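You operate a simulated robot arm through the tools that you are given. There is no shell and no other tool. Be economical: measure what you need, move in short steps, check, and stop when the job is done.

Carry out the task below with a simulated robot arm. There is one attempt and no reset: what you move stays moved.

## Task
Put things in order on the table top. At the end: the red paprika packet stands on top of the blue ice pack; the silver open tin stands where the small jar stood; the small jar stands on top of the teal cover; the yellow torch stands where the red paprika packet stood; the green sweetcorn tin from the table top is on the red coaster; whatever was shut is shut again. Leave all else as you found it, and nothing knocked over.
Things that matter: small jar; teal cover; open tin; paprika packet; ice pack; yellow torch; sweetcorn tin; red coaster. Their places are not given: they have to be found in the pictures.

The check looks at the end state, three seconds after you hand in, the way a careful person would. Anything else that was tipped, shoved, dropped, spilled or broken makes it a failure. Lids that push on must go on centred and level and be pressed home; caps that screw on are set level and turned clockwise until they are tight.

## Robot
A 6-joint arm with a two-finger parallel gripper, fixed in place. Base frame: the origin is at the foot of the arm, x ahead of it, y to its left, z up; the work surface is at about z = 75. Readings come in cm, degrees, newtons and seconds.
With the tool pointing down near the work surface it reaches from about 26 to 68 cm from the base axis. Its first joint turns from -66.0 to 66.0 degrees. Payload 2.9 kg.
Tool frame: the origin (TCP) lies between the finger pads and is the grasp point; the fingertips stand 3 cm ahead of it; z points along the fingers, y is the line along which they close. Largest opening 11 cm; finger width 2, thickness 1; the body of the gripper, 4.8 by 11.2 cm, starts 5.5 cm behind the TCP.
Orientation is that of the tool frame in the base frame, as a unit quaternion [x, y, z, w]. With the fingers straight down and closing along the base's y, the tool's x points along the base's -x, its y along +y and its z along -z.

## Interface
- The arm moves only by the tool step_arm. Its argument "rows" is a list of rows, each an object (a shift or turn left out is 0, a gripper value left out holds the last) with "gripper": the closure, from 0 (fully open) to 1 (shut); "offset": the shift along the base's x, y, z in cm, a list of three; "delta_rot": the turn, a rotation vector about the base's x, y, z in rad, a list of three. In form: [{"gripper": gripper, "offset": [tx, ty, tz], "delta_rot": [wx, wy, wz]}, ...]. A call has 1 to 20 rows; each row is the pose to reach, as a shift and turn from the pose commanded when the call began. Each row takes 0.2 s and may step no farther than 5 cm and 8.6 degrees from the row before; otherwise, or with a gripper value out of range, the whole call is refused. A pose out of reach is approached as far as the arm can. The call stops where the force on the tool passes 40 N (or 10 N more than at its start, if that is more) or the arm is blocked; 0.2 s more then pass. The fingers move at their own pace (about 10.8 cm/s each) and stop on an object; they squeeze with about 33 N. The grip force told is the motor's: it shows also when the fingers shut on nothing. Time passes only in rows, and 0.2 s behind the last, so rows that repeat a pose let the fingers close. The reply holds the time, the measured pose of the TCP, the force on the tool along the base axes, the opening and the grip force, in the units named above and with some noise.
- Cameras (640 x 400 px; columns grow to the right, rows downward): "scene" is fixed at [9.34, 46.64, 137.13]; the picture's right is [-0.44, -0.90, 0.00], its down [-0.62, 0.31, -0.72] and it looks along [0.65, -0.32, -0.69] (base axes); focal length 332 px, centre (320, 200). "wrist" rides on the gripper at [-3.6, 0, -5.7] in the tool frame; the picture's right is [0.00, -1.00, 0.00], its down [0.97, 0.00, -0.24] and it looks along [0.24, 0.00, 0.97] (tool axes); focal length 218 px, centre (320, 200).
- grab_frame(camera): a new picture of that camera. It takes no simulated time.
- pixel_to_xyz(camera, pixels): for up to 12 pixels [column, row] of the newest picture of that camera ("zoom" is the newest enlarged one), the place [x, y, z] in the base frame of the surface seen there, good to about 0.2 cm. It takes no simulated time.
- inspect(camera, box): a new picture of the part [left, top, right, bottom] of that camera's present view, enlarged. It takes no simulated time.
- job_done(): hands the job in; it is judged then, once.

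Work in short steps. Measure before you move; look again where a grasp or a placing could have gone wrong, and mend it. You have 80 turns and 38 pictures in all, those below and enlarged ones among them. Open the gripper and draw the arm clear of the work before you hand the job in, unless the task says otherwise; then end with one line.

The tools are called after "Request:" as a command line: name --argument value ..., lists and objects as JSON in quotes. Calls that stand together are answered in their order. step_arm: Moves the arm, as the interface text tells. Its arguments: {"type":"object","properties":{"rows":{"type":"array"}},"required":["rows"]} The other tools are called the same way: grab_frame (camera) takes a picture; pixel_to_xyz (camera, pixels) gives the place of the surface under pixels of a picture; inspect (camera, box) takes an enlarged picture of a part of a camera's view; job_done () hands the job in.

At the start:

```text
t: 0.0
tool_pos: [48.89, 13.16, 110.34]
ee_rot: [0.0, 1.0, 0.0, 0.001]
wrist_force: [0.0, -0.1, 0.2]
grip_width: 11.0
finger_force: 0.1
```

scene: 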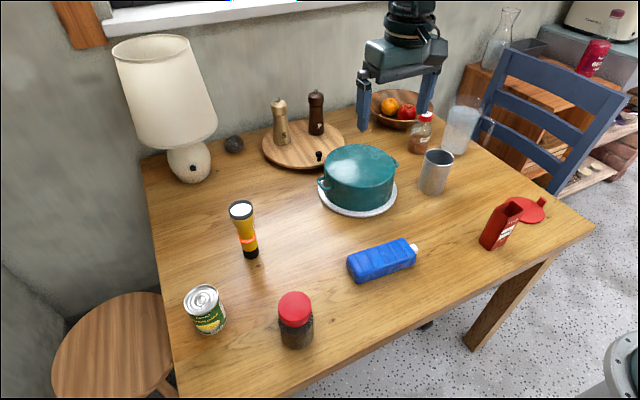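
wrist: 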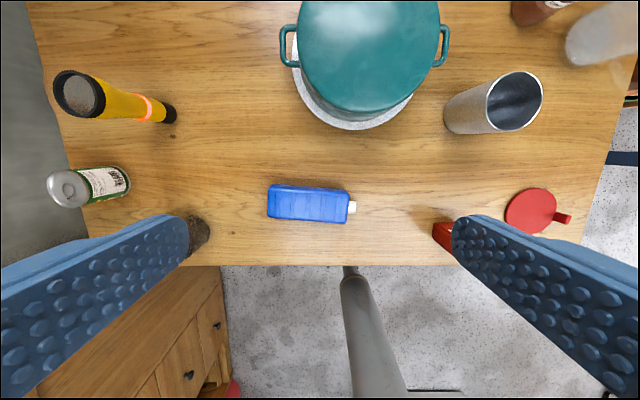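

I'll zoom in on the scene to identify the objects, in particular the two red-lidded jars and the teal pot.

Request:
inspect --camera "scene" --box '[300, 70, 500, 220]'

Request:
inspect --camera "scene" --box '[160, 190, 400, 360]'

Request:
inspect --camera "scene" --box '[340, 170, 580, 320]'

Request:
pixel_to_xyz --camera "scene" --pixels '[[358, 165], [319, 155], [343, 150], [435, 160], [295, 305], [203, 295], [240, 209], [250, 257], [380, 258], [507, 210], [525, 210], [422, 117]]'

```text
2.67 times, centred on (400, 145) of scene
```

zoom: 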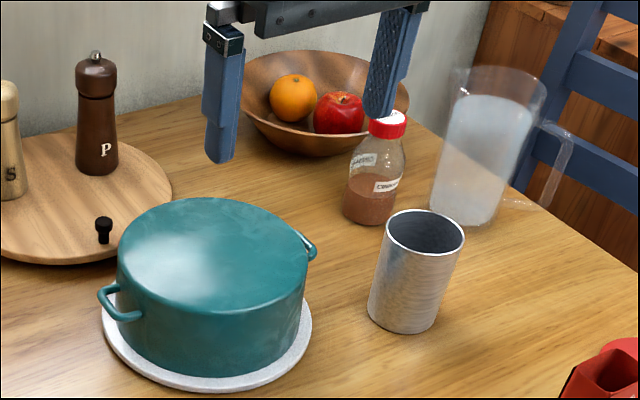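

```text
2.35 times, centred on (280, 275) of scene
```

zoom: 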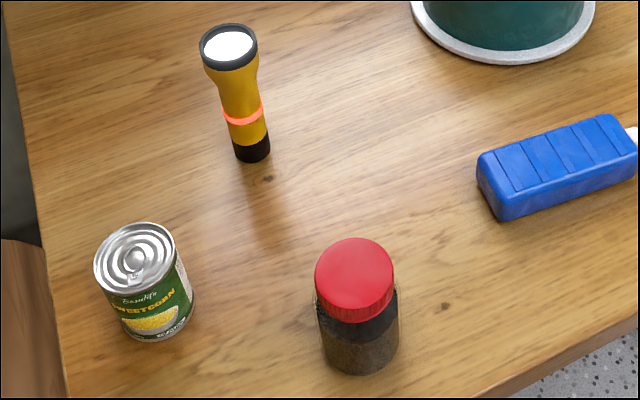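

```text
2.67 times, centred on (460, 245) of scene
```

zoom: 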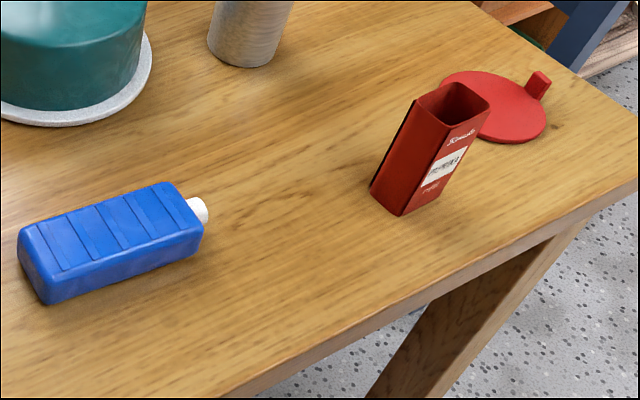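

```text
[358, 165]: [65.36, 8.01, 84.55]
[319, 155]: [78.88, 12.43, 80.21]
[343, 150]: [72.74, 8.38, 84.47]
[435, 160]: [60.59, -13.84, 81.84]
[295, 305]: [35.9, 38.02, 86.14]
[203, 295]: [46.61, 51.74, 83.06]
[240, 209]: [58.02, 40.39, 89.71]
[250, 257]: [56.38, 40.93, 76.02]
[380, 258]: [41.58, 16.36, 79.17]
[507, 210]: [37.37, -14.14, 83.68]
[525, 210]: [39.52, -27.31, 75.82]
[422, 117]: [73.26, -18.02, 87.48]
```

The reachable red-lidded jar at (296,320) is the small jar, since the cinnamon jar is out of reach. Next I'll measure the packet, coaster and ice pack from the zoom, and the tin, jar, can and torch from the scene picture.

Request:
pixel_to_xyz --camera "zoom" --pixels '[[419, 101], [453, 85], [487, 99], [447, 124], [374, 188], [403, 212], [440, 195], [510, 139], [543, 122], [480, 73], [538, 85], [500, 110]]'

Request:
pixel_to_xyz --camera "zoom" --pixels '[[24, 232], [165, 186], [198, 228], [48, 278], [50, 302], [110, 230], [198, 210], [205, 208], [215, 45], [238, 62], [268, 64], [290, 5]]'

Request:
pixel_to_xyz --camera "scene" --pixels '[[424, 153], [453, 160], [438, 149], [435, 165], [279, 308], [295, 293], [312, 305], [295, 317], [187, 297], [202, 287], [216, 297], [201, 313]]'

Request:
pixel_to_xyz --camera "scene" --pixels '[[231, 208], [252, 208], [241, 202], [241, 217], [243, 235], [246, 247], [250, 250], [326, 165], [393, 168], [360, 147], [358, 182], [296, 340]]'

```text
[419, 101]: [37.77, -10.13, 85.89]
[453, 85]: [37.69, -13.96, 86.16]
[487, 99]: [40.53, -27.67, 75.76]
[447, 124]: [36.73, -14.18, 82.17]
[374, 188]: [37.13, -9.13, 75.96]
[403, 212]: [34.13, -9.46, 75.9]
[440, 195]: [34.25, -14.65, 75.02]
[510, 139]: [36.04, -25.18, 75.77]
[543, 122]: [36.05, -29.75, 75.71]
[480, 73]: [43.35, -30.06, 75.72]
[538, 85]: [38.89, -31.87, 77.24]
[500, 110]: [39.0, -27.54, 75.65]
```

```text
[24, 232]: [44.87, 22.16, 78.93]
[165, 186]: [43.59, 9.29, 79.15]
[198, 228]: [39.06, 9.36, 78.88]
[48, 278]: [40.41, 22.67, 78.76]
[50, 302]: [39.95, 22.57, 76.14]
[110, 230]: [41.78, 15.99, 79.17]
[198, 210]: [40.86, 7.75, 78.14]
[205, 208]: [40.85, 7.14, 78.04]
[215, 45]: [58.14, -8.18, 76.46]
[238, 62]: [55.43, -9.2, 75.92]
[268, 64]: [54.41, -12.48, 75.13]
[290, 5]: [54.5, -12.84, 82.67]
```

```text
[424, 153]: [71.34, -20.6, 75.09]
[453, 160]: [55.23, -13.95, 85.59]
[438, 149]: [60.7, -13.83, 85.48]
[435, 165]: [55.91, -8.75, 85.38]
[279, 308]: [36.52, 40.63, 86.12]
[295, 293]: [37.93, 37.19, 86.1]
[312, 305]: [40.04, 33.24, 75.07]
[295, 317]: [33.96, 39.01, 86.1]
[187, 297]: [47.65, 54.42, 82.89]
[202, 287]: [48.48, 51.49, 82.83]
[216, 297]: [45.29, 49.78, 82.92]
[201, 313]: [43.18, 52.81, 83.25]
```

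```text
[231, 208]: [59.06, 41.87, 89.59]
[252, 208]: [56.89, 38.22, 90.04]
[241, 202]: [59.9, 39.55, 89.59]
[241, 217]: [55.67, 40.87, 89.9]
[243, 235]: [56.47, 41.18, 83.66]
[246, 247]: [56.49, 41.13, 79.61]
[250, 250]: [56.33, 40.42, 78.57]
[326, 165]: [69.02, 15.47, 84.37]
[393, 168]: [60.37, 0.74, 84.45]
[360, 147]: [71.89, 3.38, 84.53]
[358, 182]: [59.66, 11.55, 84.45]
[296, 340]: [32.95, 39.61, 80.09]
```

The packet base corners are (37.1,-9.1), (34.1,-9.5) and (34.3,-14.7), with its top at z about 86. I'll go above it at z=98 and check with the wrist camera.

Request:
step_arm --rows '[{"gripper": 0, "offset": [-1.87, -3.6, -1.7]}, {"offset": [-3.74, -7.2, -3.4]}, {"offset": [-5.61, -10.8, -5.1]}, {"offset": [-7.5, -14.4, -6.8]}, {"offset": [-9.36, -18, -8.5]}, {"offset": [-11.2, -21.6, -10.3]}, {"offset": [-13.1, -25.2, -12]}, {"offset": [-13.1, -25.2, -12]}]'

Request:
grab_frame --camera "wrist"

```text
t: 1.8
tool_pos: [35.81, -12.04, 98.37]
ee_rot: [0.0, 1.0, -0.001, 0.0]
wrist_force: [0.0, 0.6, -0.1]
grip_width: 11.0
finger_force: 0.1
```

```text
32 pictures are left
```

wrist: 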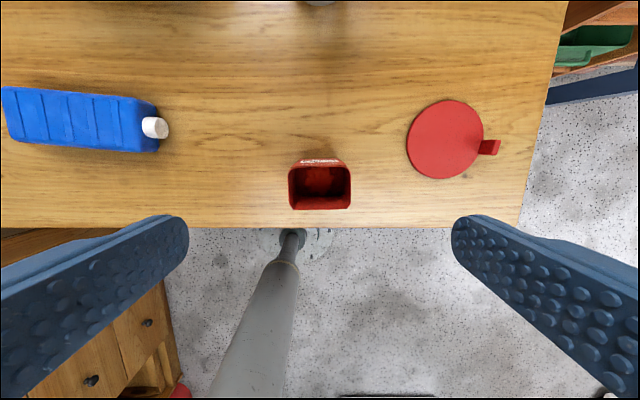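

The packet opening shows square at (289–351, 165–210). I'll measure its rim, plus the coaster and ice pack, from this view.

Request:
pixel_to_xyz --camera "wrist" --pixels '[[290, 190], [350, 190], [320, 209], [319, 162], [320, 190], [409, 140], [481, 140], [445, 101], [446, 177], [489, 147], [82, 120], [308, 160]]'

```text
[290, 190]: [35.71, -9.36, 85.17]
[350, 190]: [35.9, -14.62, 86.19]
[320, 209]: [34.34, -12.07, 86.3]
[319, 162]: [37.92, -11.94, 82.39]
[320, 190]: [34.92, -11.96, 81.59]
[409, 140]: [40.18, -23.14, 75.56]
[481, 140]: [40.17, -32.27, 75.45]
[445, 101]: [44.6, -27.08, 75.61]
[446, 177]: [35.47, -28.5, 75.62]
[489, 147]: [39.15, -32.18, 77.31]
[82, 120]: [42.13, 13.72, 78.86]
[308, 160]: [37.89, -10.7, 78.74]
```

The packet centre is (36.1,-12.0) and the coaster centre is (40.1,-27.7). I'll descend to z=82 and grip across y.

Request:
step_arm --rows '[{"offset": [0.3, 0, -4]}, {"offset": [0.3, 0, -8]}, {"offset": [0.3, 0, -12]}, {"offset": [0.3, 0, -14.5]}, {"offset": [0.3, 0, -16.3]}, {"offset": [0.3, 0, -16.3]}, {"gripper": 0.4, "offset": [0.3, 0, -16.3]}, {"gripper": 0.7, "offset": [0.3, 0, -16.3]}, {"gripper": 0.7, "offset": [0.3, 0, -16.3]}, {"gripper": 0.7, "offset": [0.3, 0, -16.3]}]'

```text
t: 4.0
tool_pos: [36.1, -12.04, 81.96]
ee_rot: [0.0, 1.0, 0.0, 0.0]
wrist_force: [0.3, 0.0, -0.4]
grip_width: 5.17
finger_force: 32.9
```

The packet is held, with an opening of 5.17. I'll lift it and carry it over the ice pack centre (42.0,15.9) with a small yaw to match.

Request:
step_arm --rows '[{"offset": [0, 0, 4]}, {"offset": [0, 0, 8]}, {"offset": [0.2, 1, 11]}, {"offset": [1.0, 5, 11]}, {"offset": [2, 9.5, 11]}, {"offset": [3, 14, 11]}, {"offset": [4, 18.5, 11], "delta_rot": [0, 0, -0.03]}, {"offset": [5, 23, 11], "delta_rot": [0, 0, -0.06]}, {"offset": [5.7, 26.5, 11], "delta_rot": [0, 0, -0.09]}, {"offset": [5.9, 27.9, 11], "delta_rot": [0, 0, -0.09]}, {"offset": [5.9, 27.9, 8], "delta_rot": [0, 0, -0.09]}, {"offset": [5.9, 27.9, 6], "delta_rot": [0, 0, -0.09]}, {"offset": [5.9, 27.9, 5], "delta_rot": [0, 0, -0.09]}, {"offset": [5.9, 27.9, 4.6], "delta_rot": [0, 0, -0.09]}, {"offset": [5.9, 27.9, 4.6], "delta_rot": [0, 0, -0.09]}]'

Request:
inspect --camera "scene" --box '[320, 190, 440, 290]'

```text
t: 7.2
tool_pos: [41.97, 15.72, 86.58]
ee_rot: [0.045, 0.999, 0.001, 0.0]
wrist_force: [0.4, 0.4, -0.9]
grip_width: 5.16
finger_force: 32.8
```

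```text
4.00 times, centred on (380, 240) of scene
```

zoom: 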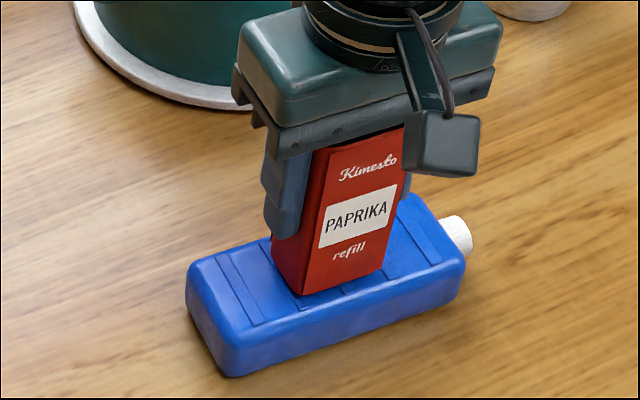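

The packet is over the ice pack and well aligned. I'll lower in small steps until it touches.

Request:
step_arm --rows '[{"offset": [0, 0, -0.15]}, {"offset": [0, 0, -0.3]}, {"offset": [0, 0, -0.4]}, {"offset": [0, 0, -0.4]}]'

```text
t: 8.2
tool_pos: [41.99, 15.7, 86.22]
ee_rot: [0.046, 0.999, 0.0, 0.0]
wrist_force: [0.1, -0.6, -1.2]
grip_width: 5.12
finger_force: 32.9
```

Request:
step_arm --rows '[{"offset": [0, 0, -0.1]}, {"offset": [0, 0, -0.2]}, {"offset": [0, 0, -0.2]}]'

```text
t: 9.0
tool_pos: [41.96, 15.88, 86.12]
ee_rot: [0.046, 0.999, 0.0, -0.001]
wrist_force: [0.2, -0.1, -0.3]
grip_width: 5.18
finger_force: 32.8
```

There is no contact force yet, so I keep lowering slightly.

Request:
step_arm --rows '[{"offset": [0, 0, -0.08]}, {"offset": [0, 0, -0.16]}, {"offset": [0, 0, -0.16]}]'

```text
t: 9.8
tool_pos: [42.05, 15.75, 85.86]
ee_rot: [0.045, 0.999, 0.001, 0.0]
wrist_force: [-1.9, -1.1, 10.4]
grip_width: 5.17
finger_force: 33.5
```

Contact reads 10 N. I'll raise slightly, release a little at a time, then withdraw straight up.

Request:
step_arm --rows '[{"gripper": 0.7, "offset": [0, 0, 0.08]}, {"gripper": 0.48, "offset": [0, 0, 0.08]}, {"gripper": 0.3, "offset": [0, 0, 0.08]}, {"gripper": 0.3, "offset": [0, 0, 0.08]}, {"offset": [0, 0, 4]}, {"offset": [0, 0, 8]}, {"offset": [0, 0, 12]}, {"offset": [0, 0, 14], "delta_rot": [0, 0, 0.09]}, {"offset": [0, 0, 14], "delta_rot": [0, 0, 0.09]}]'

Request:
grab_frame --camera "scene"

```text
t: 11.8
tool_pos: [41.98, 15.78, 100.03]
ee_rot: [0.0, 1.0, -0.001, 0.0]
wrist_force: [-0.6, 0.3, 0.1]
grip_width: 7.7
finger_force: 0.0
```

```text
30 pictures are left
```

scene: 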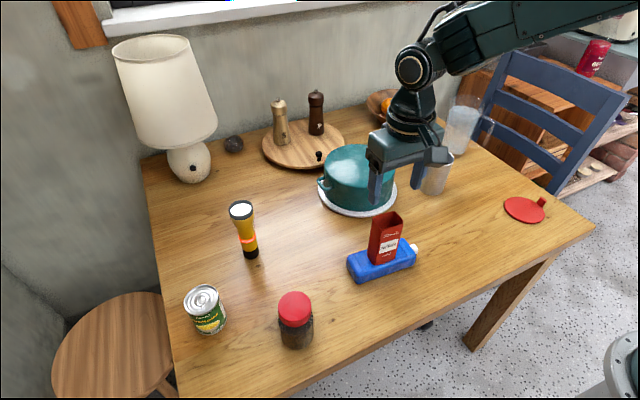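

The packet stands on the ice pack. The torch at about (57.9,40.2) is at a radius of 70.5, so I'll reach it with the tool tilted outward. First I move to a staging point at the same azimuth (34.8°) and yaw the tool.

Request:
step_arm --rows '[{"gripper": 0, "offset": [1, 3.5, 1], "delta_rot": [0, 0, 0.12]}, {"offset": [2, 7, 1], "delta_rot": [0, 0, 0.24]}, {"offset": [3.2, 10.5, 1], "delta_rot": [0, 0, 0.36]}, {"offset": [4.4, 14, 1], "delta_rot": [0, 0, 0.48]}, {"offset": [5.6, 17.2, 1], "delta_rot": [0, 0, 0.607]}, {"offset": [5.6, 17.2, 1], "delta_rot": [0, 0, 0.607]}]'

Request:
step_arm --rows '[{"offset": [0, 0, 0], "delta_rot": [0.0747, -0.1076, 0]}, {"delta_rot": [0.1494, -0.2152, 0]}, {"delta_rot": [0.2241, -0.3228, 0]}, {"delta_rot": [0.2988, -0.4304, 0]}, {"delta_rot": [0.3735, -0.538, 0]}, {"delta_rot": [0.448, -0.645, 0]}, {"delta_rot": [0.448, -0.645, 0]}]'

Request:
grab_frame --camera "wrist"

```text
t: 13.2
tool_pos: [47.62, 33.1, 100.86]
ee_rot: [-0.3, 0.954, 0.0, -0.001]
wrist_force: [1.1, -0.2, 0.6]
grip_width: 11.02
finger_force: 0.1
```

```text
t: 14.8
tool_pos: [47.63, 33.0, 100.91]
ee_rot: [-0.276, 0.881, 0.115, 0.366]
wrist_force: [-0.3, -0.3, 1.6]
grip_width: 11.01
finger_force: 0.0
```

```text
29 pictures are left
```

wrist: 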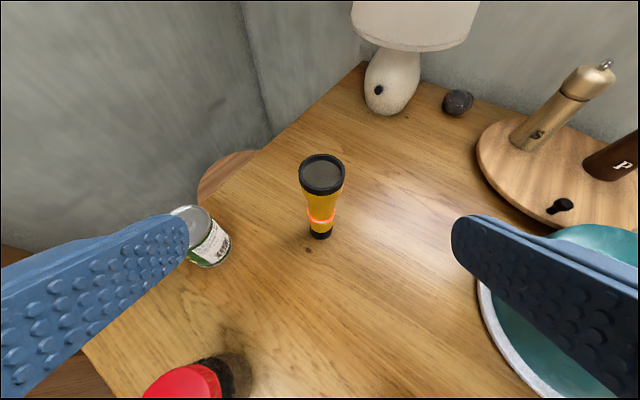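

The tilt worked and the torch is centred at column 321. I'll measure it from this view.

Request:
pixel_to_xyz --camera "wrist" --pixels '[[322, 173], [322, 157], [322, 186], [301, 174], [344, 174], [322, 198], [321, 210], [321, 219], [320, 228], [320, 237], [190, 214], [207, 245]]'

```text
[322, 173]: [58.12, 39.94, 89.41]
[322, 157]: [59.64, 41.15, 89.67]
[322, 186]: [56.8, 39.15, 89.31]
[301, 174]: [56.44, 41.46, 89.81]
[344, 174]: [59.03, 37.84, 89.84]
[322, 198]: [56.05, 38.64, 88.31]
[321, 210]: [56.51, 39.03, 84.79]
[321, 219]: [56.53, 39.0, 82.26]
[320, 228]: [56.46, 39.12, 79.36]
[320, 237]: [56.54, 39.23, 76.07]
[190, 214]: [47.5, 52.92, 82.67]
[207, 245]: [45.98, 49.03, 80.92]
```

The torch axis is at (57.7,39.9). I'll descend to z=82.5, slide outward around it, and check before closing.

Request:
step_arm --rows '[{"offset": [0, 0, -4.6]}, {"offset": [0, 0, -9.2]}, {"offset": [0, 0, -13.8]}, {"offset": [0, 0, -18.4]}, {"offset": [2.5, 1.7, -18.4]}, {"offset": [5, 3.35, -18.4]}, {"offset": [7, 4.7, -18.4]}, {"offset": [8.2, 5.5, -18.4]}, {"offset": [9.1, 6.1, -18.4]}, {"offset": [9.1, 6.1, -18.4]}]'

Request:
inspect --camera "scene" --box '[160, 150, 360, 275]'

```text
t: 17.0
tool_pos: [56.81, 39.25, 82.44]
ee_rot: [-0.276, 0.881, 0.115, 0.366]
wrist_force: [-0.1, -0.6, 0.3]
grip_width: 11.0
finger_force: 0.0
```

```text
3.20 times, centred on (260, 212) of scene
```

zoom: 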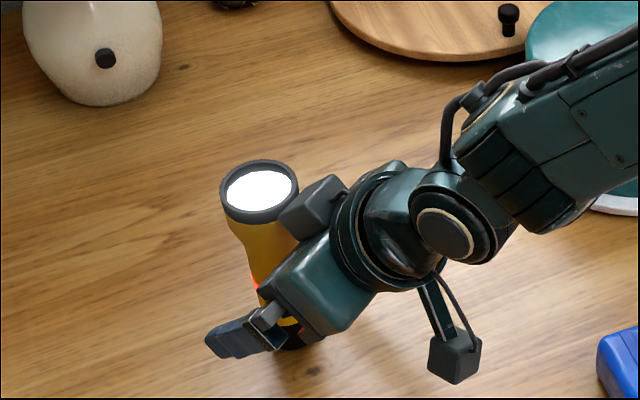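

The camera box sits just short of the torch head, and there's no contact force. I'll close on the torch.

Request:
step_arm --rows '[{"gripper": 0.5}, {"gripper": 0.75}, {"gripper": 0.85}, {"gripper": 0.85}, {"gripper": 0.85}]'

```text
t: 18.2
tool_pos: [56.71, 39.16, 82.39]
ee_rot: [-0.276, 0.881, 0.115, 0.366]
wrist_force: [-0.8, 0.1, 2.2]
grip_width: 3.34
finger_force: 33.4
```

The torch is gripped (3.34 cm). I'll lift 20 cm straight up, then swing to the packet's old spot, turning the tool to the new azimuth.

Request:
step_arm --rows '[{"offset": [0, 0, 2]}, {"offset": [0, 0, 6]}, {"offset": [0, 0, 10.5]}, {"offset": [0, 0, 15]}, {"offset": [0, 0, 19]}, {"offset": [-1.81, -4.23, 20], "delta_rot": [0, 0, -0.077]}, {"offset": [-3.63, -8.46, 20], "delta_rot": [0, 0, -0.154]}, {"offset": [-5.44, -12.69, 20], "delta_rot": [0, 0, -0.231]}, {"offset": [-7.26, -16.92, 20], "delta_rot": [0, 0, -0.308]}, {"offset": [-9.07, -21.15, 20], "delta_rot": [0, 0, -0.385]}, {"offset": [-10.88, -25.38, 20], "delta_rot": [0, 0, -0.462]}, {"offset": [-12.7, -29.62, 20], "delta_rot": [0, 0, -0.54]}, {"offset": [-14.5, -33.85, 20], "delta_rot": [0, 0, -0.617]}, {"offset": [-16.33, -38.08, 20], "delta_rot": [0, 0, -0.694]}, {"offset": [-18.14, -42.3, 20], "delta_rot": [0, 0, -0.771]}, {"offset": [-19.96, -46.54, 20], "delta_rot": [0, 0, -0.848]}, {"offset": [-21.77, -50.77, 20], "delta_rot": [0, 0, -0.925]}, {"offset": [-21.77, -50.77, 20], "delta_rot": [0, 0, -0.925]}]'

Request:
grab_frame --camera "scene"

```text
t: 22.0
tool_pos: [35.43, -11.75, 102.69]
ee_rot: [0.146, 0.913, -0.059, 0.376]
wrist_force: [0.9, 0.5, -2.7]
grip_width: 3.41
finger_force: 32.8
out of reach, approached as far as the arm can: row 17, 18
```

```text
27 pictures are left
```

scene: 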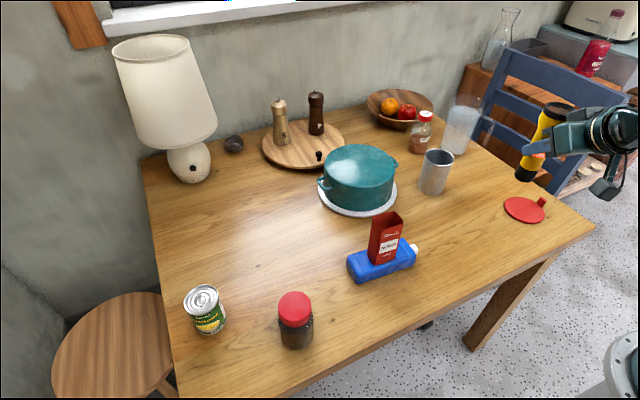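

The radial pose is just out of reach here. Since the torch is round, I'll turn the tilt azimuth to about -60° so the wrist sits farther from the base axis.

Request:
step_arm --rows '[{"offset": [0.6, 0.1, 0], "delta_rot": [0, 0, -0.12]}, {"offset": [0.6, 0.3, 0], "delta_rot": [0, 0, -0.24]}, {"offset": [0.6, 0.4, 0], "delta_rot": [0, 0, -0.36]}, {"offset": [0.6, 0.5, 0], "delta_rot": [0, 0, -0.48]}, {"offset": [0.56, 0.6, 0], "delta_rot": [0, 0, -0.6]}, {"offset": [0.56, 0.68, 0], "delta_rot": [0, 0, -0.726]}, {"offset": [0.56, 0.68, 0], "delta_rot": [0, 0, -0.726]}, {"offset": [0.56, 0.68, -4], "delta_rot": [0, 0, -0.726]}, {"offset": [0.56, 0.68, -8], "delta_rot": [0, 0, -0.726]}, {"offset": [0.56, 0.68, -8], "delta_rot": [0, 0, -0.726]}]'

Request:
grab_frame --camera "scene"

```text
t: 24.2
tool_pos: [35.99, -11.04, 94.71]
ee_rot: [0.46, 0.801, -0.19, 0.332]
wrist_force: [0.5, 0.8, -1.7]
grip_width: 3.4
finger_force: 33.4
```

```text
26 pictures are left
```

scene: 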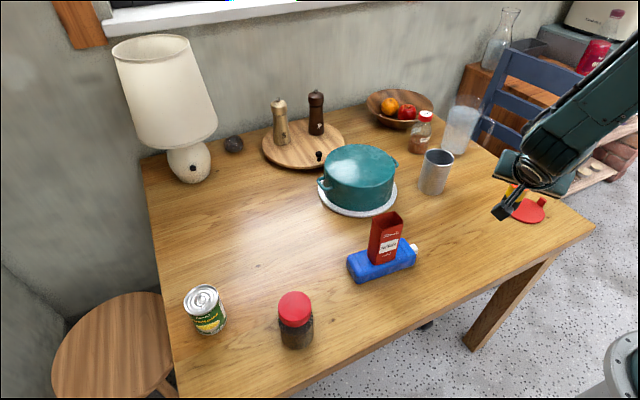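

The measured pose puts the torch at about (36.65,-12.1), so I shift -0.55 in x and descend to just above the table.

Request:
step_arm --rows '[{"offset": [-0.55, 0.1, -3]}, {"offset": [-0.55, 0.1, -6.5]}, {"offset": [-0.55, 0.1, -9.5]}, {"offset": [-0.55, 0.1, -11]}, {"offset": [-0.55, 0.1, -11.8]}, {"offset": [-0.55, 0.1, -11.8]}]'

Request:
inspect --camera "scene" --box '[440, 160, 600, 260]'

Request:
grab_frame --camera "wrist"

```text
t: 25.6
tool_pos: [35.64, -11.12, 83.22]
ee_rot: [0.46, 0.799, -0.193, 0.335]
wrist_force: [0.2, -2.2, 25.0]
grip_width: 3.38
finger_force: 33.0
```

```text
4.00 times, centred on (520, 210) of scene
```

zoom: 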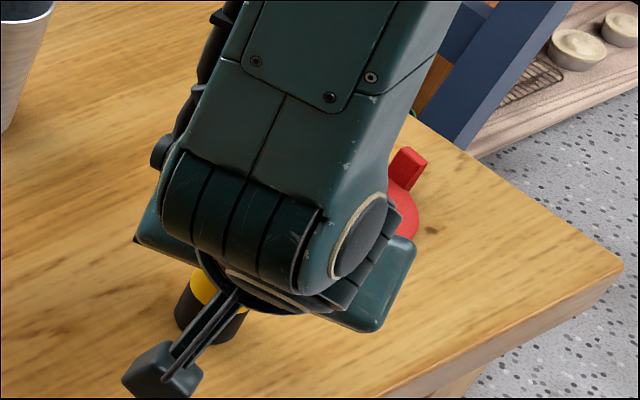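

```text
24 pictures are left
```

wrist: 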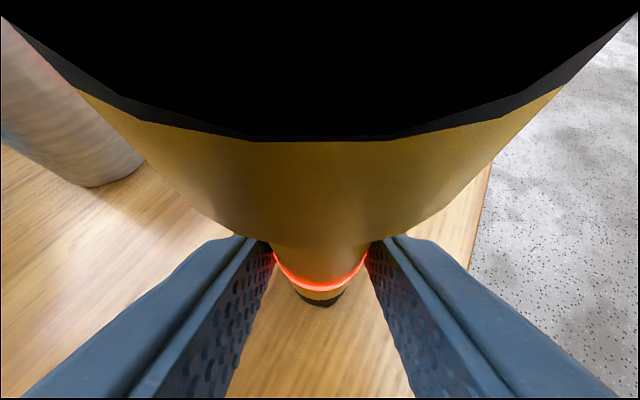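

There's 25 N of contact at z=83.2, earlier than expected. I'll check whether it's the torch or the gripper's cable box touching.

Request:
pixel_to_xyz --camera "zoom" --pixels '[[165, 385], [140, 375], [185, 375], [180, 310], [205, 335], [205, 305], [235, 330], [210, 285]]'

Request:
pixel_to_xyz --camera "wrist" --pixels '[[320, 303], [320, 297], [320, 270], [320, 245], [320, 200], [300, 300], [341, 300], [285, 270], [355, 270]]'

```text
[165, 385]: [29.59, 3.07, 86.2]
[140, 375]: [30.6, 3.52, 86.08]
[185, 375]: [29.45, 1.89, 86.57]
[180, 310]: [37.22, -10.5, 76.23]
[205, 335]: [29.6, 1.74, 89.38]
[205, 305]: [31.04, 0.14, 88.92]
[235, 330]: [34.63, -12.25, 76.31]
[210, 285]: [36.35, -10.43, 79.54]
```

```text
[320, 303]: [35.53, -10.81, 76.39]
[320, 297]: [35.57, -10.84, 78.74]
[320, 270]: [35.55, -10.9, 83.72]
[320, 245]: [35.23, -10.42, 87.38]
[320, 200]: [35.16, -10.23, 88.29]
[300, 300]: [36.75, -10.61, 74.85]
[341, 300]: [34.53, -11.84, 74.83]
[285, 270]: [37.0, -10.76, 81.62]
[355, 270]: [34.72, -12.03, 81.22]
```

The torch stands upright with its base centre at about (36.3,-12.1); it only slipped a little in the grip. I'll ease the pressure, open, and withdraw backwards along the tool axis.

Request:
step_arm --rows '[{"gripper": 0.85, "offset": [0, 0, 0.15]}, {"gripper": 0.85, "offset": [0, 0, 0.25]}, {"gripper": 0.65, "offset": [0, 0, 0.28]}, {"gripper": 0.4, "offset": [0, 0, 0.28]}, {"gripper": 0.1, "offset": [0, 0, 0.28]}, {"gripper": 0.0, "offset": [0, 0, 0.28]}]'

Request:
step_arm --rows '[{"offset": [-0.5, 0.9, 0.8]}, {"offset": [-1.3, 2.3, 2.2]}, {"offset": [-2.1, 3.7, 4.2]}, {"offset": [-2.1, 5.5, 7.5]}, {"offset": [-2.1, 7, 11]}, {"offset": [-1, 9, 15]}, {"offset": [0, 11, 18]}, {"offset": [0, 11, 18]}]'

Request:
grab_frame --camera "scene"

```text
t: 27.0
tool_pos: [35.46, -10.9, 83.27]
ee_rot: [0.461, 0.801, -0.191, 0.331]
wrist_force: [-0.2, 0.3, 0.4]
grip_width: 10.99
finger_force: 0.0
```

```text
t: 28.8
tool_pos: [35.39, 0.15, 101.18]
ee_rot: [0.461, 0.801, -0.191, 0.332]
wrist_force: [0.4, 0.6, -0.1]
grip_width: 11.0
finger_force: 0.1
```

```text
23 pictures are left
```

scene: 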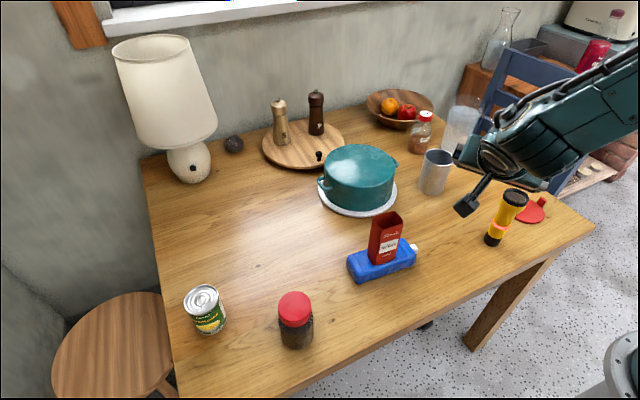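

The torch is in place. Next is the jar: I bring the tool back to vertical, then move above the jar at (36.0,38.3) with yaw 0.

Request:
step_arm --rows '[{"delta_rot": [0.113, 0.066, 0]}, {"delta_rot": [0.226, 0.132, 0]}, {"delta_rot": [0.339, 0.198, 0]}, {"delta_rot": [0.452, 0.264, 0]}, {"delta_rot": [0.565, 0.33, 0]}, {"delta_rot": [0.679, 0.397, 0]}, {"delta_rot": [0.679, 0.397, 0]}]'

Request:
step_arm --rows '[{"offset": [0, 4.75, 0], "delta_rot": [0, 0, 0.13]}, {"offset": [0, 9.5, 0], "delta_rot": [0, 0, 0.26]}, {"offset": [0.1, 14.3, 0], "delta_rot": [0, 0, 0.39]}, {"offset": [0.2, 19, 0], "delta_rot": [0, 0, 0.52]}, {"offset": [0.3, 23.8, 0], "delta_rot": [0, 0, 0.65]}, {"offset": [0.4, 28.5, 0], "delta_rot": [0, 0, 0.78]}, {"offset": [0.5, 33.3, 0], "delta_rot": [0, 0, 0.91]}, {"offset": [0.6, 38.1, 0], "delta_rot": [0, 0, 1.042]}, {"offset": [0.6, 38.1, 0], "delta_rot": [0, 0, 1.042]}]'

Request:
grab_frame --camera "wrist"

```text
t: 30.4
tool_pos: [35.43, -0.01, 101.21]
ee_rot: [0.498, 0.867, 0.0, -0.002]
wrist_force: [0.1, -0.1, 0.1]
grip_width: 10.98
finger_force: 0.1
```

```text
t: 32.4
tool_pos: [36.16, 38.21, 101.33]
ee_rot: [0.0, 1.0, -0.002, -0.001]
wrist_force: [0.5, -0.2, -0.4]
grip_width: 10.98
finger_force: 0.0
```

```text
22 pictures are left
```

wrist: 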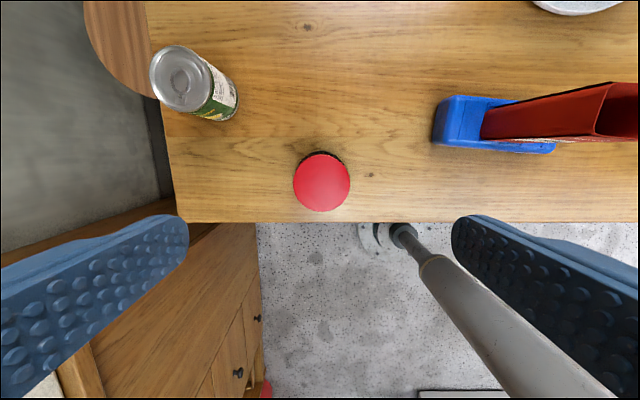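

The jar lid is at (321,181). I'll measure it, and the can at (195,85), from this view.

Request:
pixel_to_xyz --camera "wrist" --pixels '[[321, 181], [295, 181], [348, 181], [321, 154], [321, 209], [181, 78], [153, 78], [205, 75], [185, 48], [180, 108], [225, 112], [211, 117]]'

```text
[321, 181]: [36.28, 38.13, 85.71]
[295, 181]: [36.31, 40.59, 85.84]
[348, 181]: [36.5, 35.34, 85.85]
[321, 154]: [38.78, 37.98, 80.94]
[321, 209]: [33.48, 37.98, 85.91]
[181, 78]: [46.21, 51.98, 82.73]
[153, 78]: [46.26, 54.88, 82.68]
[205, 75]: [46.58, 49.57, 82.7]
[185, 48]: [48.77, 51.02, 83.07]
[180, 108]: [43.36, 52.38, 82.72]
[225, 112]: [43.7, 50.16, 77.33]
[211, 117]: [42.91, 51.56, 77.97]
```

The jar centre is (36.1,38.0) with radius 2.6. I'll descend to z=82 and grip it.

Request:
step_arm --rows '[{"offset": [0, -0.2, -4.8]}, {"offset": [0, -0.2, -9.6]}, {"offset": [0, -0.2, -14]}, {"offset": [0, -0.2, -17.5]}, {"offset": [0, -0.2, -19.3]}, {"offset": [0, -0.2, -19.3]}, {"gripper": 0.35, "offset": [0, -0.2, -19.3]}, {"gripper": 0.65, "offset": [0, -0.2, -19.3]}, {"gripper": 0.65, "offset": [0, -0.2, -19.3]}, {"gripper": 0.65, "offset": [0, -0.2, -19.3]}]'

```text
t: 34.6
tool_pos: [36.05, 37.97, 81.82]
ee_rot: [0.002, 1.0, -0.001, -0.001]
wrist_force: [0.7, 0.2, -0.8]
grip_width: 6.47
finger_force: 32.9
```

The jar's glass body is gripped at 6.47 cm. I'll lift and carry it over the cover centre (64.5,7.8), stopping about 0.6 cm above contact.

Request:
step_arm --rows '[{"offset": [0, 0, 4]}, {"offset": [0, 0, 8.5]}, {"offset": [0, 0, 13]}, {"offset": [0, 0, 16]}, {"offset": [3.15, -3.36, 16]}, {"offset": [6.3, -6.7, 16]}, {"offset": [9.5, -10.1, 16]}, {"offset": [12.6, -13.4, 16]}, {"offset": [15.8, -16.8, 16]}, {"offset": [18.9, -20.1, 16]}, {"offset": [22.1, -23.5, 16]}, {"offset": [25.2, -26.8, 16]}, {"offset": [28.4, -30.2, 16]}, {"offset": [28.4, -30.2, 16]}, {"offset": [28.4, -30.2, 13]}, {"offset": [28.4, -30.2, 11]}, {"offset": [28.4, -30.2, 10.1]}, {"offset": [28.4, -30.2, 10.1]}]'

Request:
inspect --camera "scene" --box '[300, 90, 460, 220]'

```text
t: 38.4
tool_pos: [64.5, 7.54, 91.89]
ee_rot: [0.001, 1.0, -0.001, -0.001]
wrist_force: [-0.1, 0.1, -2.4]
grip_width: 6.47
finger_force: 33.7
```

```text
3.08 times, centred on (380, 155) of scene
```

zoom: 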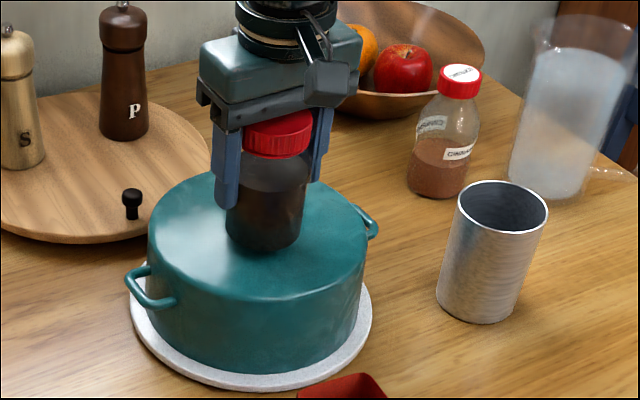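

The jar is centred above the cover. I'll lower it in small steps.

Request:
step_arm --rows '[{"offset": [0, 0, -0.15]}, {"offset": [0, 0, -0.3]}, {"offset": [0, 0, -0.45]}, {"offset": [0, 0, -0.45]}]'

```text
t: 39.4
tool_pos: [64.48, 7.6, 91.54]
ee_rot: [0.0, 1.0, -0.001, -0.001]
wrist_force: [-0.6, 0.0, -1.1]
grip_width: 6.46
finger_force: 33.3
```

Request:
step_arm --rows '[{"offset": [0, 0, -0.1]}, {"offset": [0, 0, -0.2]}, {"offset": [0, 0, -0.2]}]'

```text
t: 40.2
tool_pos: [64.45, 7.69, 91.28]
ee_rot: [0.001, 1.0, -0.001, -0.001]
wrist_force: [0.6, -0.4, -2.9]
grip_width: 6.48
finger_force: 33.0
```

There's still no contact, so I continue lowering.

Request:
step_arm --rows '[{"offset": [0, 0, -0.1]}, {"offset": [0, 0, -0.2]}, {"offset": [0, 0, -0.2]}]'

```text
t: 41.0
tool_pos: [64.43, 7.67, 91.23]
ee_rot: [0.001, 1.0, 0.0, 0.0]
wrist_force: [-2.2, -2.4, 8.0]
grip_width: 6.47
finger_force: 32.8
```

Contact reads 8 N. I'll release and rise.

Request:
step_arm --rows '[{"gripper": 0.65, "offset": [0, 0, 0.08]}, {"gripper": 0.38, "offset": [0, 0, 0.08]}, {"gripper": 0.2, "offset": [0, 0, 0.08]}, {"gripper": 0.1, "offset": [0, 0, 0.08]}, {"offset": [0, 0, 0.08]}, {"offset": [0, 0, 4]}, {"offset": [0, 0, 8]}, {"offset": [0, 0, 12]}, {"gripper": 0, "offset": [0, 0, 12]}]'

Request:
grab_frame --camera "scene"

```text
t: 43.0
tool_pos: [64.29, 7.7, 103.3]
ee_rot: [0.001, 1.0, -0.001, -0.001]
wrist_force: [-0.9, -0.7, 0.7]
grip_width: 11.02
finger_force: 0.1
```

```text
20 pictures are left
```

scene: 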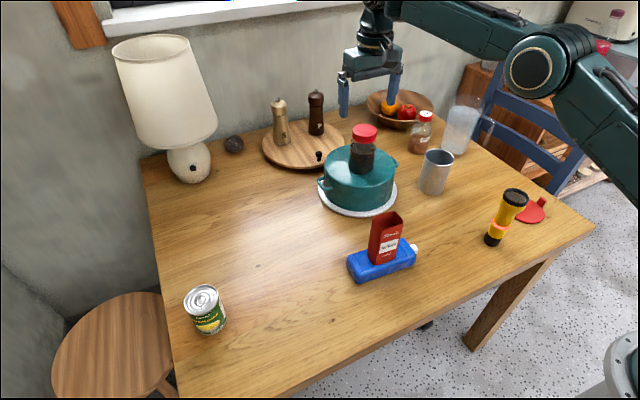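

The jar stands on the cover. I move above the open tin at about (58,-12) for a wrist view.

Request:
step_arm --rows '[{"offset": [-1.3, -4, 0]}, {"offset": [-2.6, -8, 0]}, {"offset": [-3.9, -12, 0]}, {"offset": [-5.2, -16, 0]}, {"offset": [-6.3, -19.7, 0]}, {"offset": [-6.3, -19.7, 0]}]'

Request:
grab_frame --camera "wrist"

```text
t: 44.4
tool_pos: [58.08, -12.03, 103.16]
ee_rot: [0.001, 1.0, -0.001, 0.0]
wrist_force: [-1.0, -0.2, 0.0]
grip_width: 11.0
finger_force: 0.0
```

```text
19 pictures are left
```

wrist: 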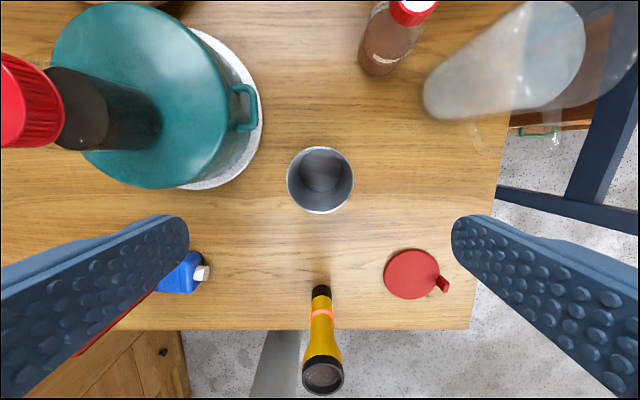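

The tin rim is centred near (320,180). I'll measure the rim, its contents and the surroundings.

Request:
pixel_to_xyz --camera "wrist" --pixels '[[288, 180], [353, 180], [320, 148], [320, 212], [320, 170], [250, 105], [235, 130], [370, 72], [430, 110], [411, 275], [386, 275], [436, 275]]'

```text
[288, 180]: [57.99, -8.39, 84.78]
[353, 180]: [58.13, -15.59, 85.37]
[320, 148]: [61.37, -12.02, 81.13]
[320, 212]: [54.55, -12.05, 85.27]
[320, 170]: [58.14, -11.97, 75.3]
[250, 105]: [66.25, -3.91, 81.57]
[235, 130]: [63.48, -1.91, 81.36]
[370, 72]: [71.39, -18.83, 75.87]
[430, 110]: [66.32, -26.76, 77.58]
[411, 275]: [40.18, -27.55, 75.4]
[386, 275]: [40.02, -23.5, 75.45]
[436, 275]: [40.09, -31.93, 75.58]
```

The tin centre is (58.0,-12.0) with diameter 7.1, and the pot handle is clear of the finger. I'll descend to z=81.8 and grip.

Request:
step_arm --rows '[{"offset": [0, 0, -4.8]}, {"offset": [0, 0, -9.6]}, {"offset": [0, 0, -14.2]}, {"offset": [0, 0, -18]}, {"offset": [0, 0, -20]}, {"offset": [0, 0, -21.4]}, {"offset": [0, 0, -21.4]}, {"gripper": 0.3, "offset": [0, 0, -21.4]}, {"gripper": 0.5, "offset": [0, 0, -21.4]}, {"gripper": 0.5, "offset": [0, 0, -21.4]}, {"gripper": 0.5, "offset": [0, 0, -21.4]}]'

```text
t: 46.8
tool_pos: [58.25, -11.97, 81.71]
ee_rot: [0.001, 1.0, -0.001, -0.001]
wrist_force: [-0.1, 0.9, 0.0]
grip_width: 7.07
finger_force: 32.7
```

The tin is gripped (7.07). I'll lift 18 cm and carry it to above the old jar spot (36.1,38.0).

Request:
step_arm --rows '[{"offset": [0, 0, 3]}, {"offset": [0, 0, 7.5]}, {"offset": [0, 0, 12]}, {"offset": [0, 0, 16]}, {"offset": [0, 0, 18]}, {"offset": [-1.83, 4.17, 18]}, {"offset": [-3.67, 8.33, 18]}, {"offset": [-5.5, 12.5, 18]}, {"offset": [-7.33, 16.67, 18]}, {"offset": [-9.17, 20.83, 18]}, {"offset": [-11, 25, 18]}, {"offset": [-12.83, 29.17, 18]}, {"offset": [-14.67, 33.33, 18]}, {"offset": [-16.5, 37.5, 18]}, {"offset": [-18.33, 41.67, 18]}, {"offset": [-20.17, 45.83, 18]}, {"offset": [-22, 50, 18]}, {"offset": [-22, 50, 18]}]'

Request:
step_arm --rows '[{"offset": [0, 0, -4.5]}, {"offset": [0, 0, -9]}, {"offset": [0, 0, -13]}, {"offset": [0, 0, -16]}, {"offset": [0, 0, -17.3]}, {"offset": [0, 0, -17.6]}, {"offset": [0, 0, -17.6]}]'

Request:
inspect --camera "scene" --box '[200, 230, 400, 370]'

```text
t: 50.6
tool_pos: [36.13, 38.06, 99.91]
ee_rot: [0.001, 1.0, 0.0, -0.001]
wrist_force: [0.1, -0.4, -0.4]
grip_width: 7.04
finger_force: 32.8
```

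```text
t: 52.2
tool_pos: [36.2, 37.99, 82.14]
ee_rot: [0.002, 1.0, -0.001, -0.001]
wrist_force: [0.3, 0.0, -1.2]
grip_width: 7.0
finger_force: 33.2
```

```text
2.86 times, centred on (300, 300) of scene
```

zoom: 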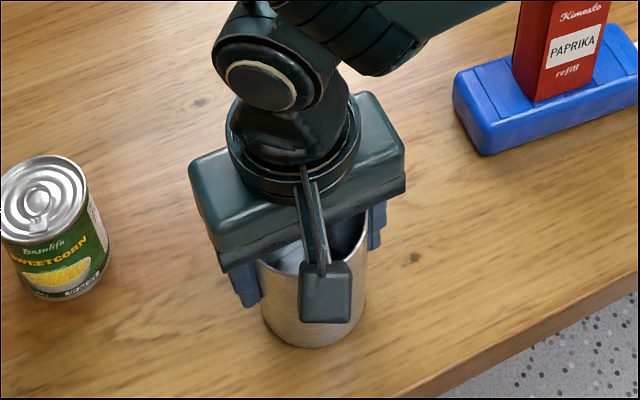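

The tin is about 0.4 cm above the table at the right spot. I'll lower to contact.

Request:
step_arm --rows '[{"offset": [0, 0, -0.15]}, {"offset": [0, 0, -0.3]}, {"offset": [0, 0, -0.4]}, {"offset": [0, 0, -0.4]}]'

```text
t: 53.2
tool_pos: [36.11, 38.06, 81.66]
ee_rot: [0.001, 1.0, -0.001, -0.001]
wrist_force: [-0.5, 0.3, -0.1]
grip_width: 7.04
finger_force: 33.4
```

Request:
step_arm --rows '[{"offset": [0, 0, -0.1]}, {"offset": [0, 0, -0.2]}, {"offset": [0, 0, -0.2]}]'

```text
t: 54.0
tool_pos: [36.12, 38.01, 81.74]
ee_rot: [-0.001, 1.0, 0.0, 0.001]
wrist_force: [-2.7, -1.4, 16.8]
grip_width: 6.97
finger_force: 33.3
```

Contact is firm at 17 N. I'll ease up, release and rise.

Request:
step_arm --rows '[{"gripper": 0.5, "offset": [0, 0, 0.15]}, {"gripper": 0.33, "offset": [0, 0, 0.15]}, {"gripper": 0.15, "offset": [0, 0, 0.15]}, {"gripper": 0.0, "offset": [0, 0, 0.15]}, {"offset": [0, 0, 0.15]}, {"offset": [0, 0, 4]}, {"offset": [0, 0, 8.5]}, {"offset": [0, 0, 13]}, {"offset": [0, 0, 17]}, {"offset": [0, 0, 20]}, {"offset": [0, 0, 20]}]'

Request:
grab_frame --camera "scene"

```text
t: 56.4
tool_pos: [35.99, 37.98, 101.67]
ee_rot: [0.001, 1.0, -0.001, -0.001]
wrist_force: [0.2, -0.4, 0.0]
grip_width: 10.99
finger_force: 0.0
```

```text
17 pictures are left
```

scene: 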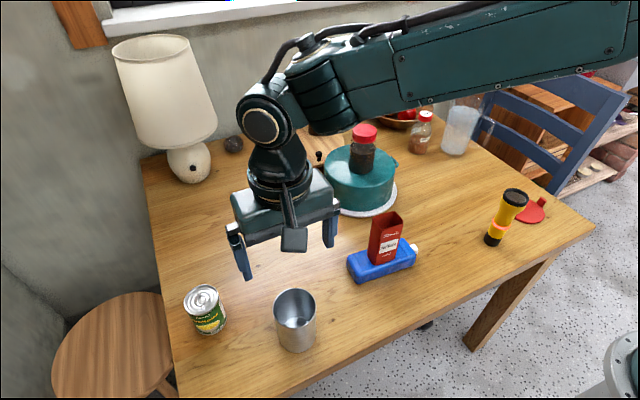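

The tin stands on the jar's old spot. Next I stage for the sweetcorn can at (46.2,52.1): yaw to 48.4°, then tilt 25° outward for reach.

Request:
step_arm --rows '[{"offset": [0.7, 1.2, 0], "delta_rot": [0, 0, 0.14]}, {"offset": [1.3, 2.4, 0], "delta_rot": [0, 0, 0.28]}, {"offset": [2, 3.6, 0], "delta_rot": [0, 0, 0.42]}, {"offset": [2.6, 4.8, 0], "delta_rot": [0, 0, 0.56]}, {"offset": [3.3, 6, 0], "delta_rot": [0, 0, 0.7]}, {"offset": [3.9, 7, 0], "delta_rot": [0, 0, 0.845]}, {"offset": [3.9, 7, 0], "delta_rot": [0, 0, 0.845]}]'

Request:
step_arm --rows '[{"delta_rot": [0.0815, -0.0724, 0]}, {"delta_rot": [0.163, -0.1448, 0]}, {"delta_rot": [0.2445, -0.217, 0]}, {"delta_rot": [0.326, -0.2895, 0]}, {"offset": [2, 2.3, -2], "delta_rot": [0.326, -0.2895, 0]}, {"offset": [4, 4.6, -4], "delta_rot": [0.326, -0.2895, 0]}, {"offset": [5.9, 6.7, -6], "delta_rot": [0.326, -0.2895, 0]}, {"offset": [5.9, 6.7, -6], "delta_rot": [0.326, -0.2895, 0]}]'

Request:
grab_frame --camera "wrist"

```text
t: 58.0
tool_pos: [40.07, 45.02, 101.55]
ee_rot: [-0.411, 0.912, -0.002, 0.0]
wrist_force: [0.0, 0.9, 0.0]
grip_width: 11.02
finger_force: 0.0
```

```text
t: 59.8
tool_pos: [45.96, 51.81, 95.63]
ee_rot: [-0.399, 0.891, 0.087, 0.197]
wrist_force: [-0.4, 0.0, 0.2]
grip_width: 11.01
finger_force: 0.0
```

```text
16 pictures are left
```

wrist: 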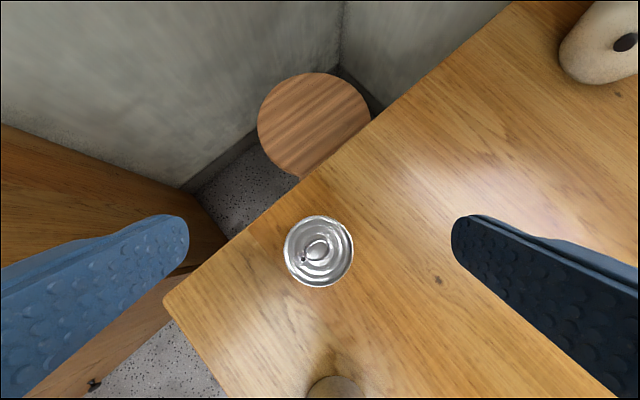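

It reached the point, and the can lid is centred at (319,251). I'll verify its position.

Request:
pixel_to_xyz --camera "wrist" --pixels '[[319, 251], [286, 251], [353, 251], [319, 217], [319, 286]]'

```text
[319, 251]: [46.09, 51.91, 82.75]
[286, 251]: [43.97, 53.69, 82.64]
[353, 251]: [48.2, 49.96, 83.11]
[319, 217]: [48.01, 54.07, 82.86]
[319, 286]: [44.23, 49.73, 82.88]
```

The can centre is (46.1,51.9), directly below the TCP. I'll descend to z=80.2 and grip.

Request:
step_arm --rows '[{"offset": [0, 0, -4.5]}, {"offset": [0, 0, -9]}, {"offset": [0, 0, -12.5]}, {"offset": [0, 0, -14.5]}, {"offset": [0, 0, -15.4]}, {"offset": [0, 0, -15.4]}, {"gripper": 0.3, "offset": [0, 0, -15.4]}, {"gripper": 0.6, "offset": [0, 0, -15.4]}, {"gripper": 0.65, "offset": [0, 0, -15.4]}, {"gripper": 0.65, "offset": [0, 0, -15.4]}]'

```text
t: 62.0
tool_pos: [45.96, 51.69, 80.14]
ee_rot: [-0.399, 0.891, 0.087, 0.197]
wrist_force: [0.2, 0.4, 0.1]
grip_width: 5.93
finger_force: 32.9
```

The can is gripped (5.93). I'll lift 18 cm and carry it across to the coaster at (40.1,-27.7), turning the tool azimuth to -34.6° on the way.

Request:
step_arm --rows '[{"offset": [0, 0, 3]}, {"offset": [0, 0, 7]}, {"offset": [0, 0, 11]}, {"offset": [0, 0, 15]}, {"offset": [0, 0, 18]}, {"offset": [0, 0, 18]}]'

Request:
step_arm --rows '[{"offset": [-0.36, -4.66, 0], "delta_rot": [0, 0, -0.0852]}, {"offset": [-0.71, -9.32, 0], "delta_rot": [0, 0, -0.1704]}, {"offset": [-1.07, -13.98, 0], "delta_rot": [0, 0, -0.2556]}, {"offset": [-1.42, -18.65, 0], "delta_rot": [0, 0, -0.3408]}, {"offset": [-1.78, -23.3, 0], "delta_rot": [0, 0, -0.426]}, {"offset": [-2.13, -27.97, 0], "delta_rot": [0, 0, -0.511]}, {"offset": [-2.49, -32.63, 0], "delta_rot": [0, 0, -0.596]}, {"offset": [-2.85, -37.3, 0], "delta_rot": [0, 0, -0.682]}, {"offset": [-3.2, -41.95, 0], "delta_rot": [0, 0, -0.767]}, {"offset": [-3.56, -46.6, 0], "delta_rot": [0, 0, -0.852]}, {"offset": [-3.9, -51.28, 0], "delta_rot": [0, 0, -0.937]}, {"offset": [-4.27, -55.94, 0], "delta_rot": [0, 0, -1.0225]}, {"offset": [-4.63, -60.6, 0], "delta_rot": [0, 0, -1.108]}, {"offset": [-5, -65.26, 0], "delta_rot": [0, 0, -1.193]}, {"offset": [-5.34, -69.9, 0], "delta_rot": [0, 0, -1.278]}, {"offset": [-5.7, -74.6, 0], "delta_rot": [0, 0, -1.363]}, {"offset": [-6.05, -79.25, 0], "delta_rot": [0, 0, -1.4486]}, {"offset": [-6.05, -79.25, 0], "delta_rot": [0, 0, -1.4486]}]'

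Request:
grab_frame --camera "scene"

```text
t: 63.4
tool_pos: [45.91, 51.71, 98.04]
ee_rot: [-0.399, 0.891, 0.087, 0.197]
wrist_force: [0.0, 0.5, -3.5]
grip_width: 5.93
finger_force: 33.1
```

```text
t: 67.2
tool_pos: [39.85, -27.51, 98.17]
ee_rot: [0.291, 0.932, -0.065, 0.205]
wrist_force: [0.2, 0.0, -2.4]
grip_width: 5.93
finger_force: 32.7
```

```text
15 pictures are left
```

scene: 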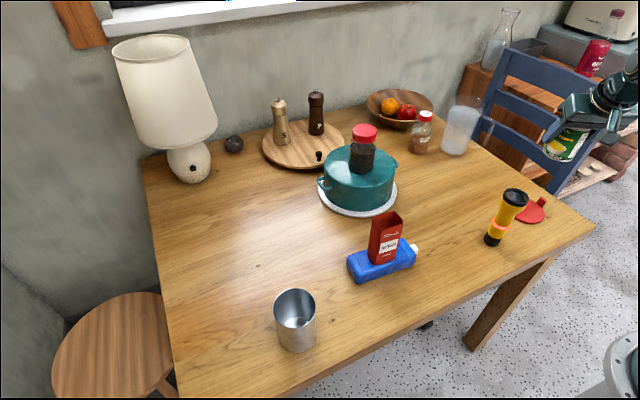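

The can is above the coaster. Before lowering I'll check the height and place of the coaster's tab, since a fingertip could touch it.

Request:
inspect --camera "scene" --box '[470, 170, 590, 250]'

```text
5.00 times, centred on (530, 210) of scene
```

zoom: 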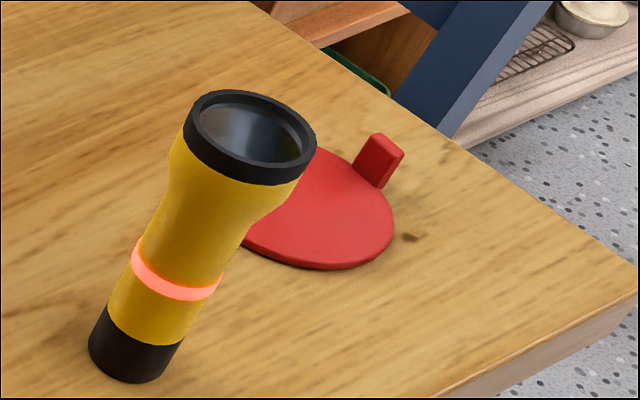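

Request:
pixel_to_xyz --camera "zoom" --pixels '[[380, 137], [400, 152], [372, 145], [392, 160], [365, 165], [380, 180], [398, 165], [250, 135], [120, 375], [110, 320], [345, 200]]'

```text
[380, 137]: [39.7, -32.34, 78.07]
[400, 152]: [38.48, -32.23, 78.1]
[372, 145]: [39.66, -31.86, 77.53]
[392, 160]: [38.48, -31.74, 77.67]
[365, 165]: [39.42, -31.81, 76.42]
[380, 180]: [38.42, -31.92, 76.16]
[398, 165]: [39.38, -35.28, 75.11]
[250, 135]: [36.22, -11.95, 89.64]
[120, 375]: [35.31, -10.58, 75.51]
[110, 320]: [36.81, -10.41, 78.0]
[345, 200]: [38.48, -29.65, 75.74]
```

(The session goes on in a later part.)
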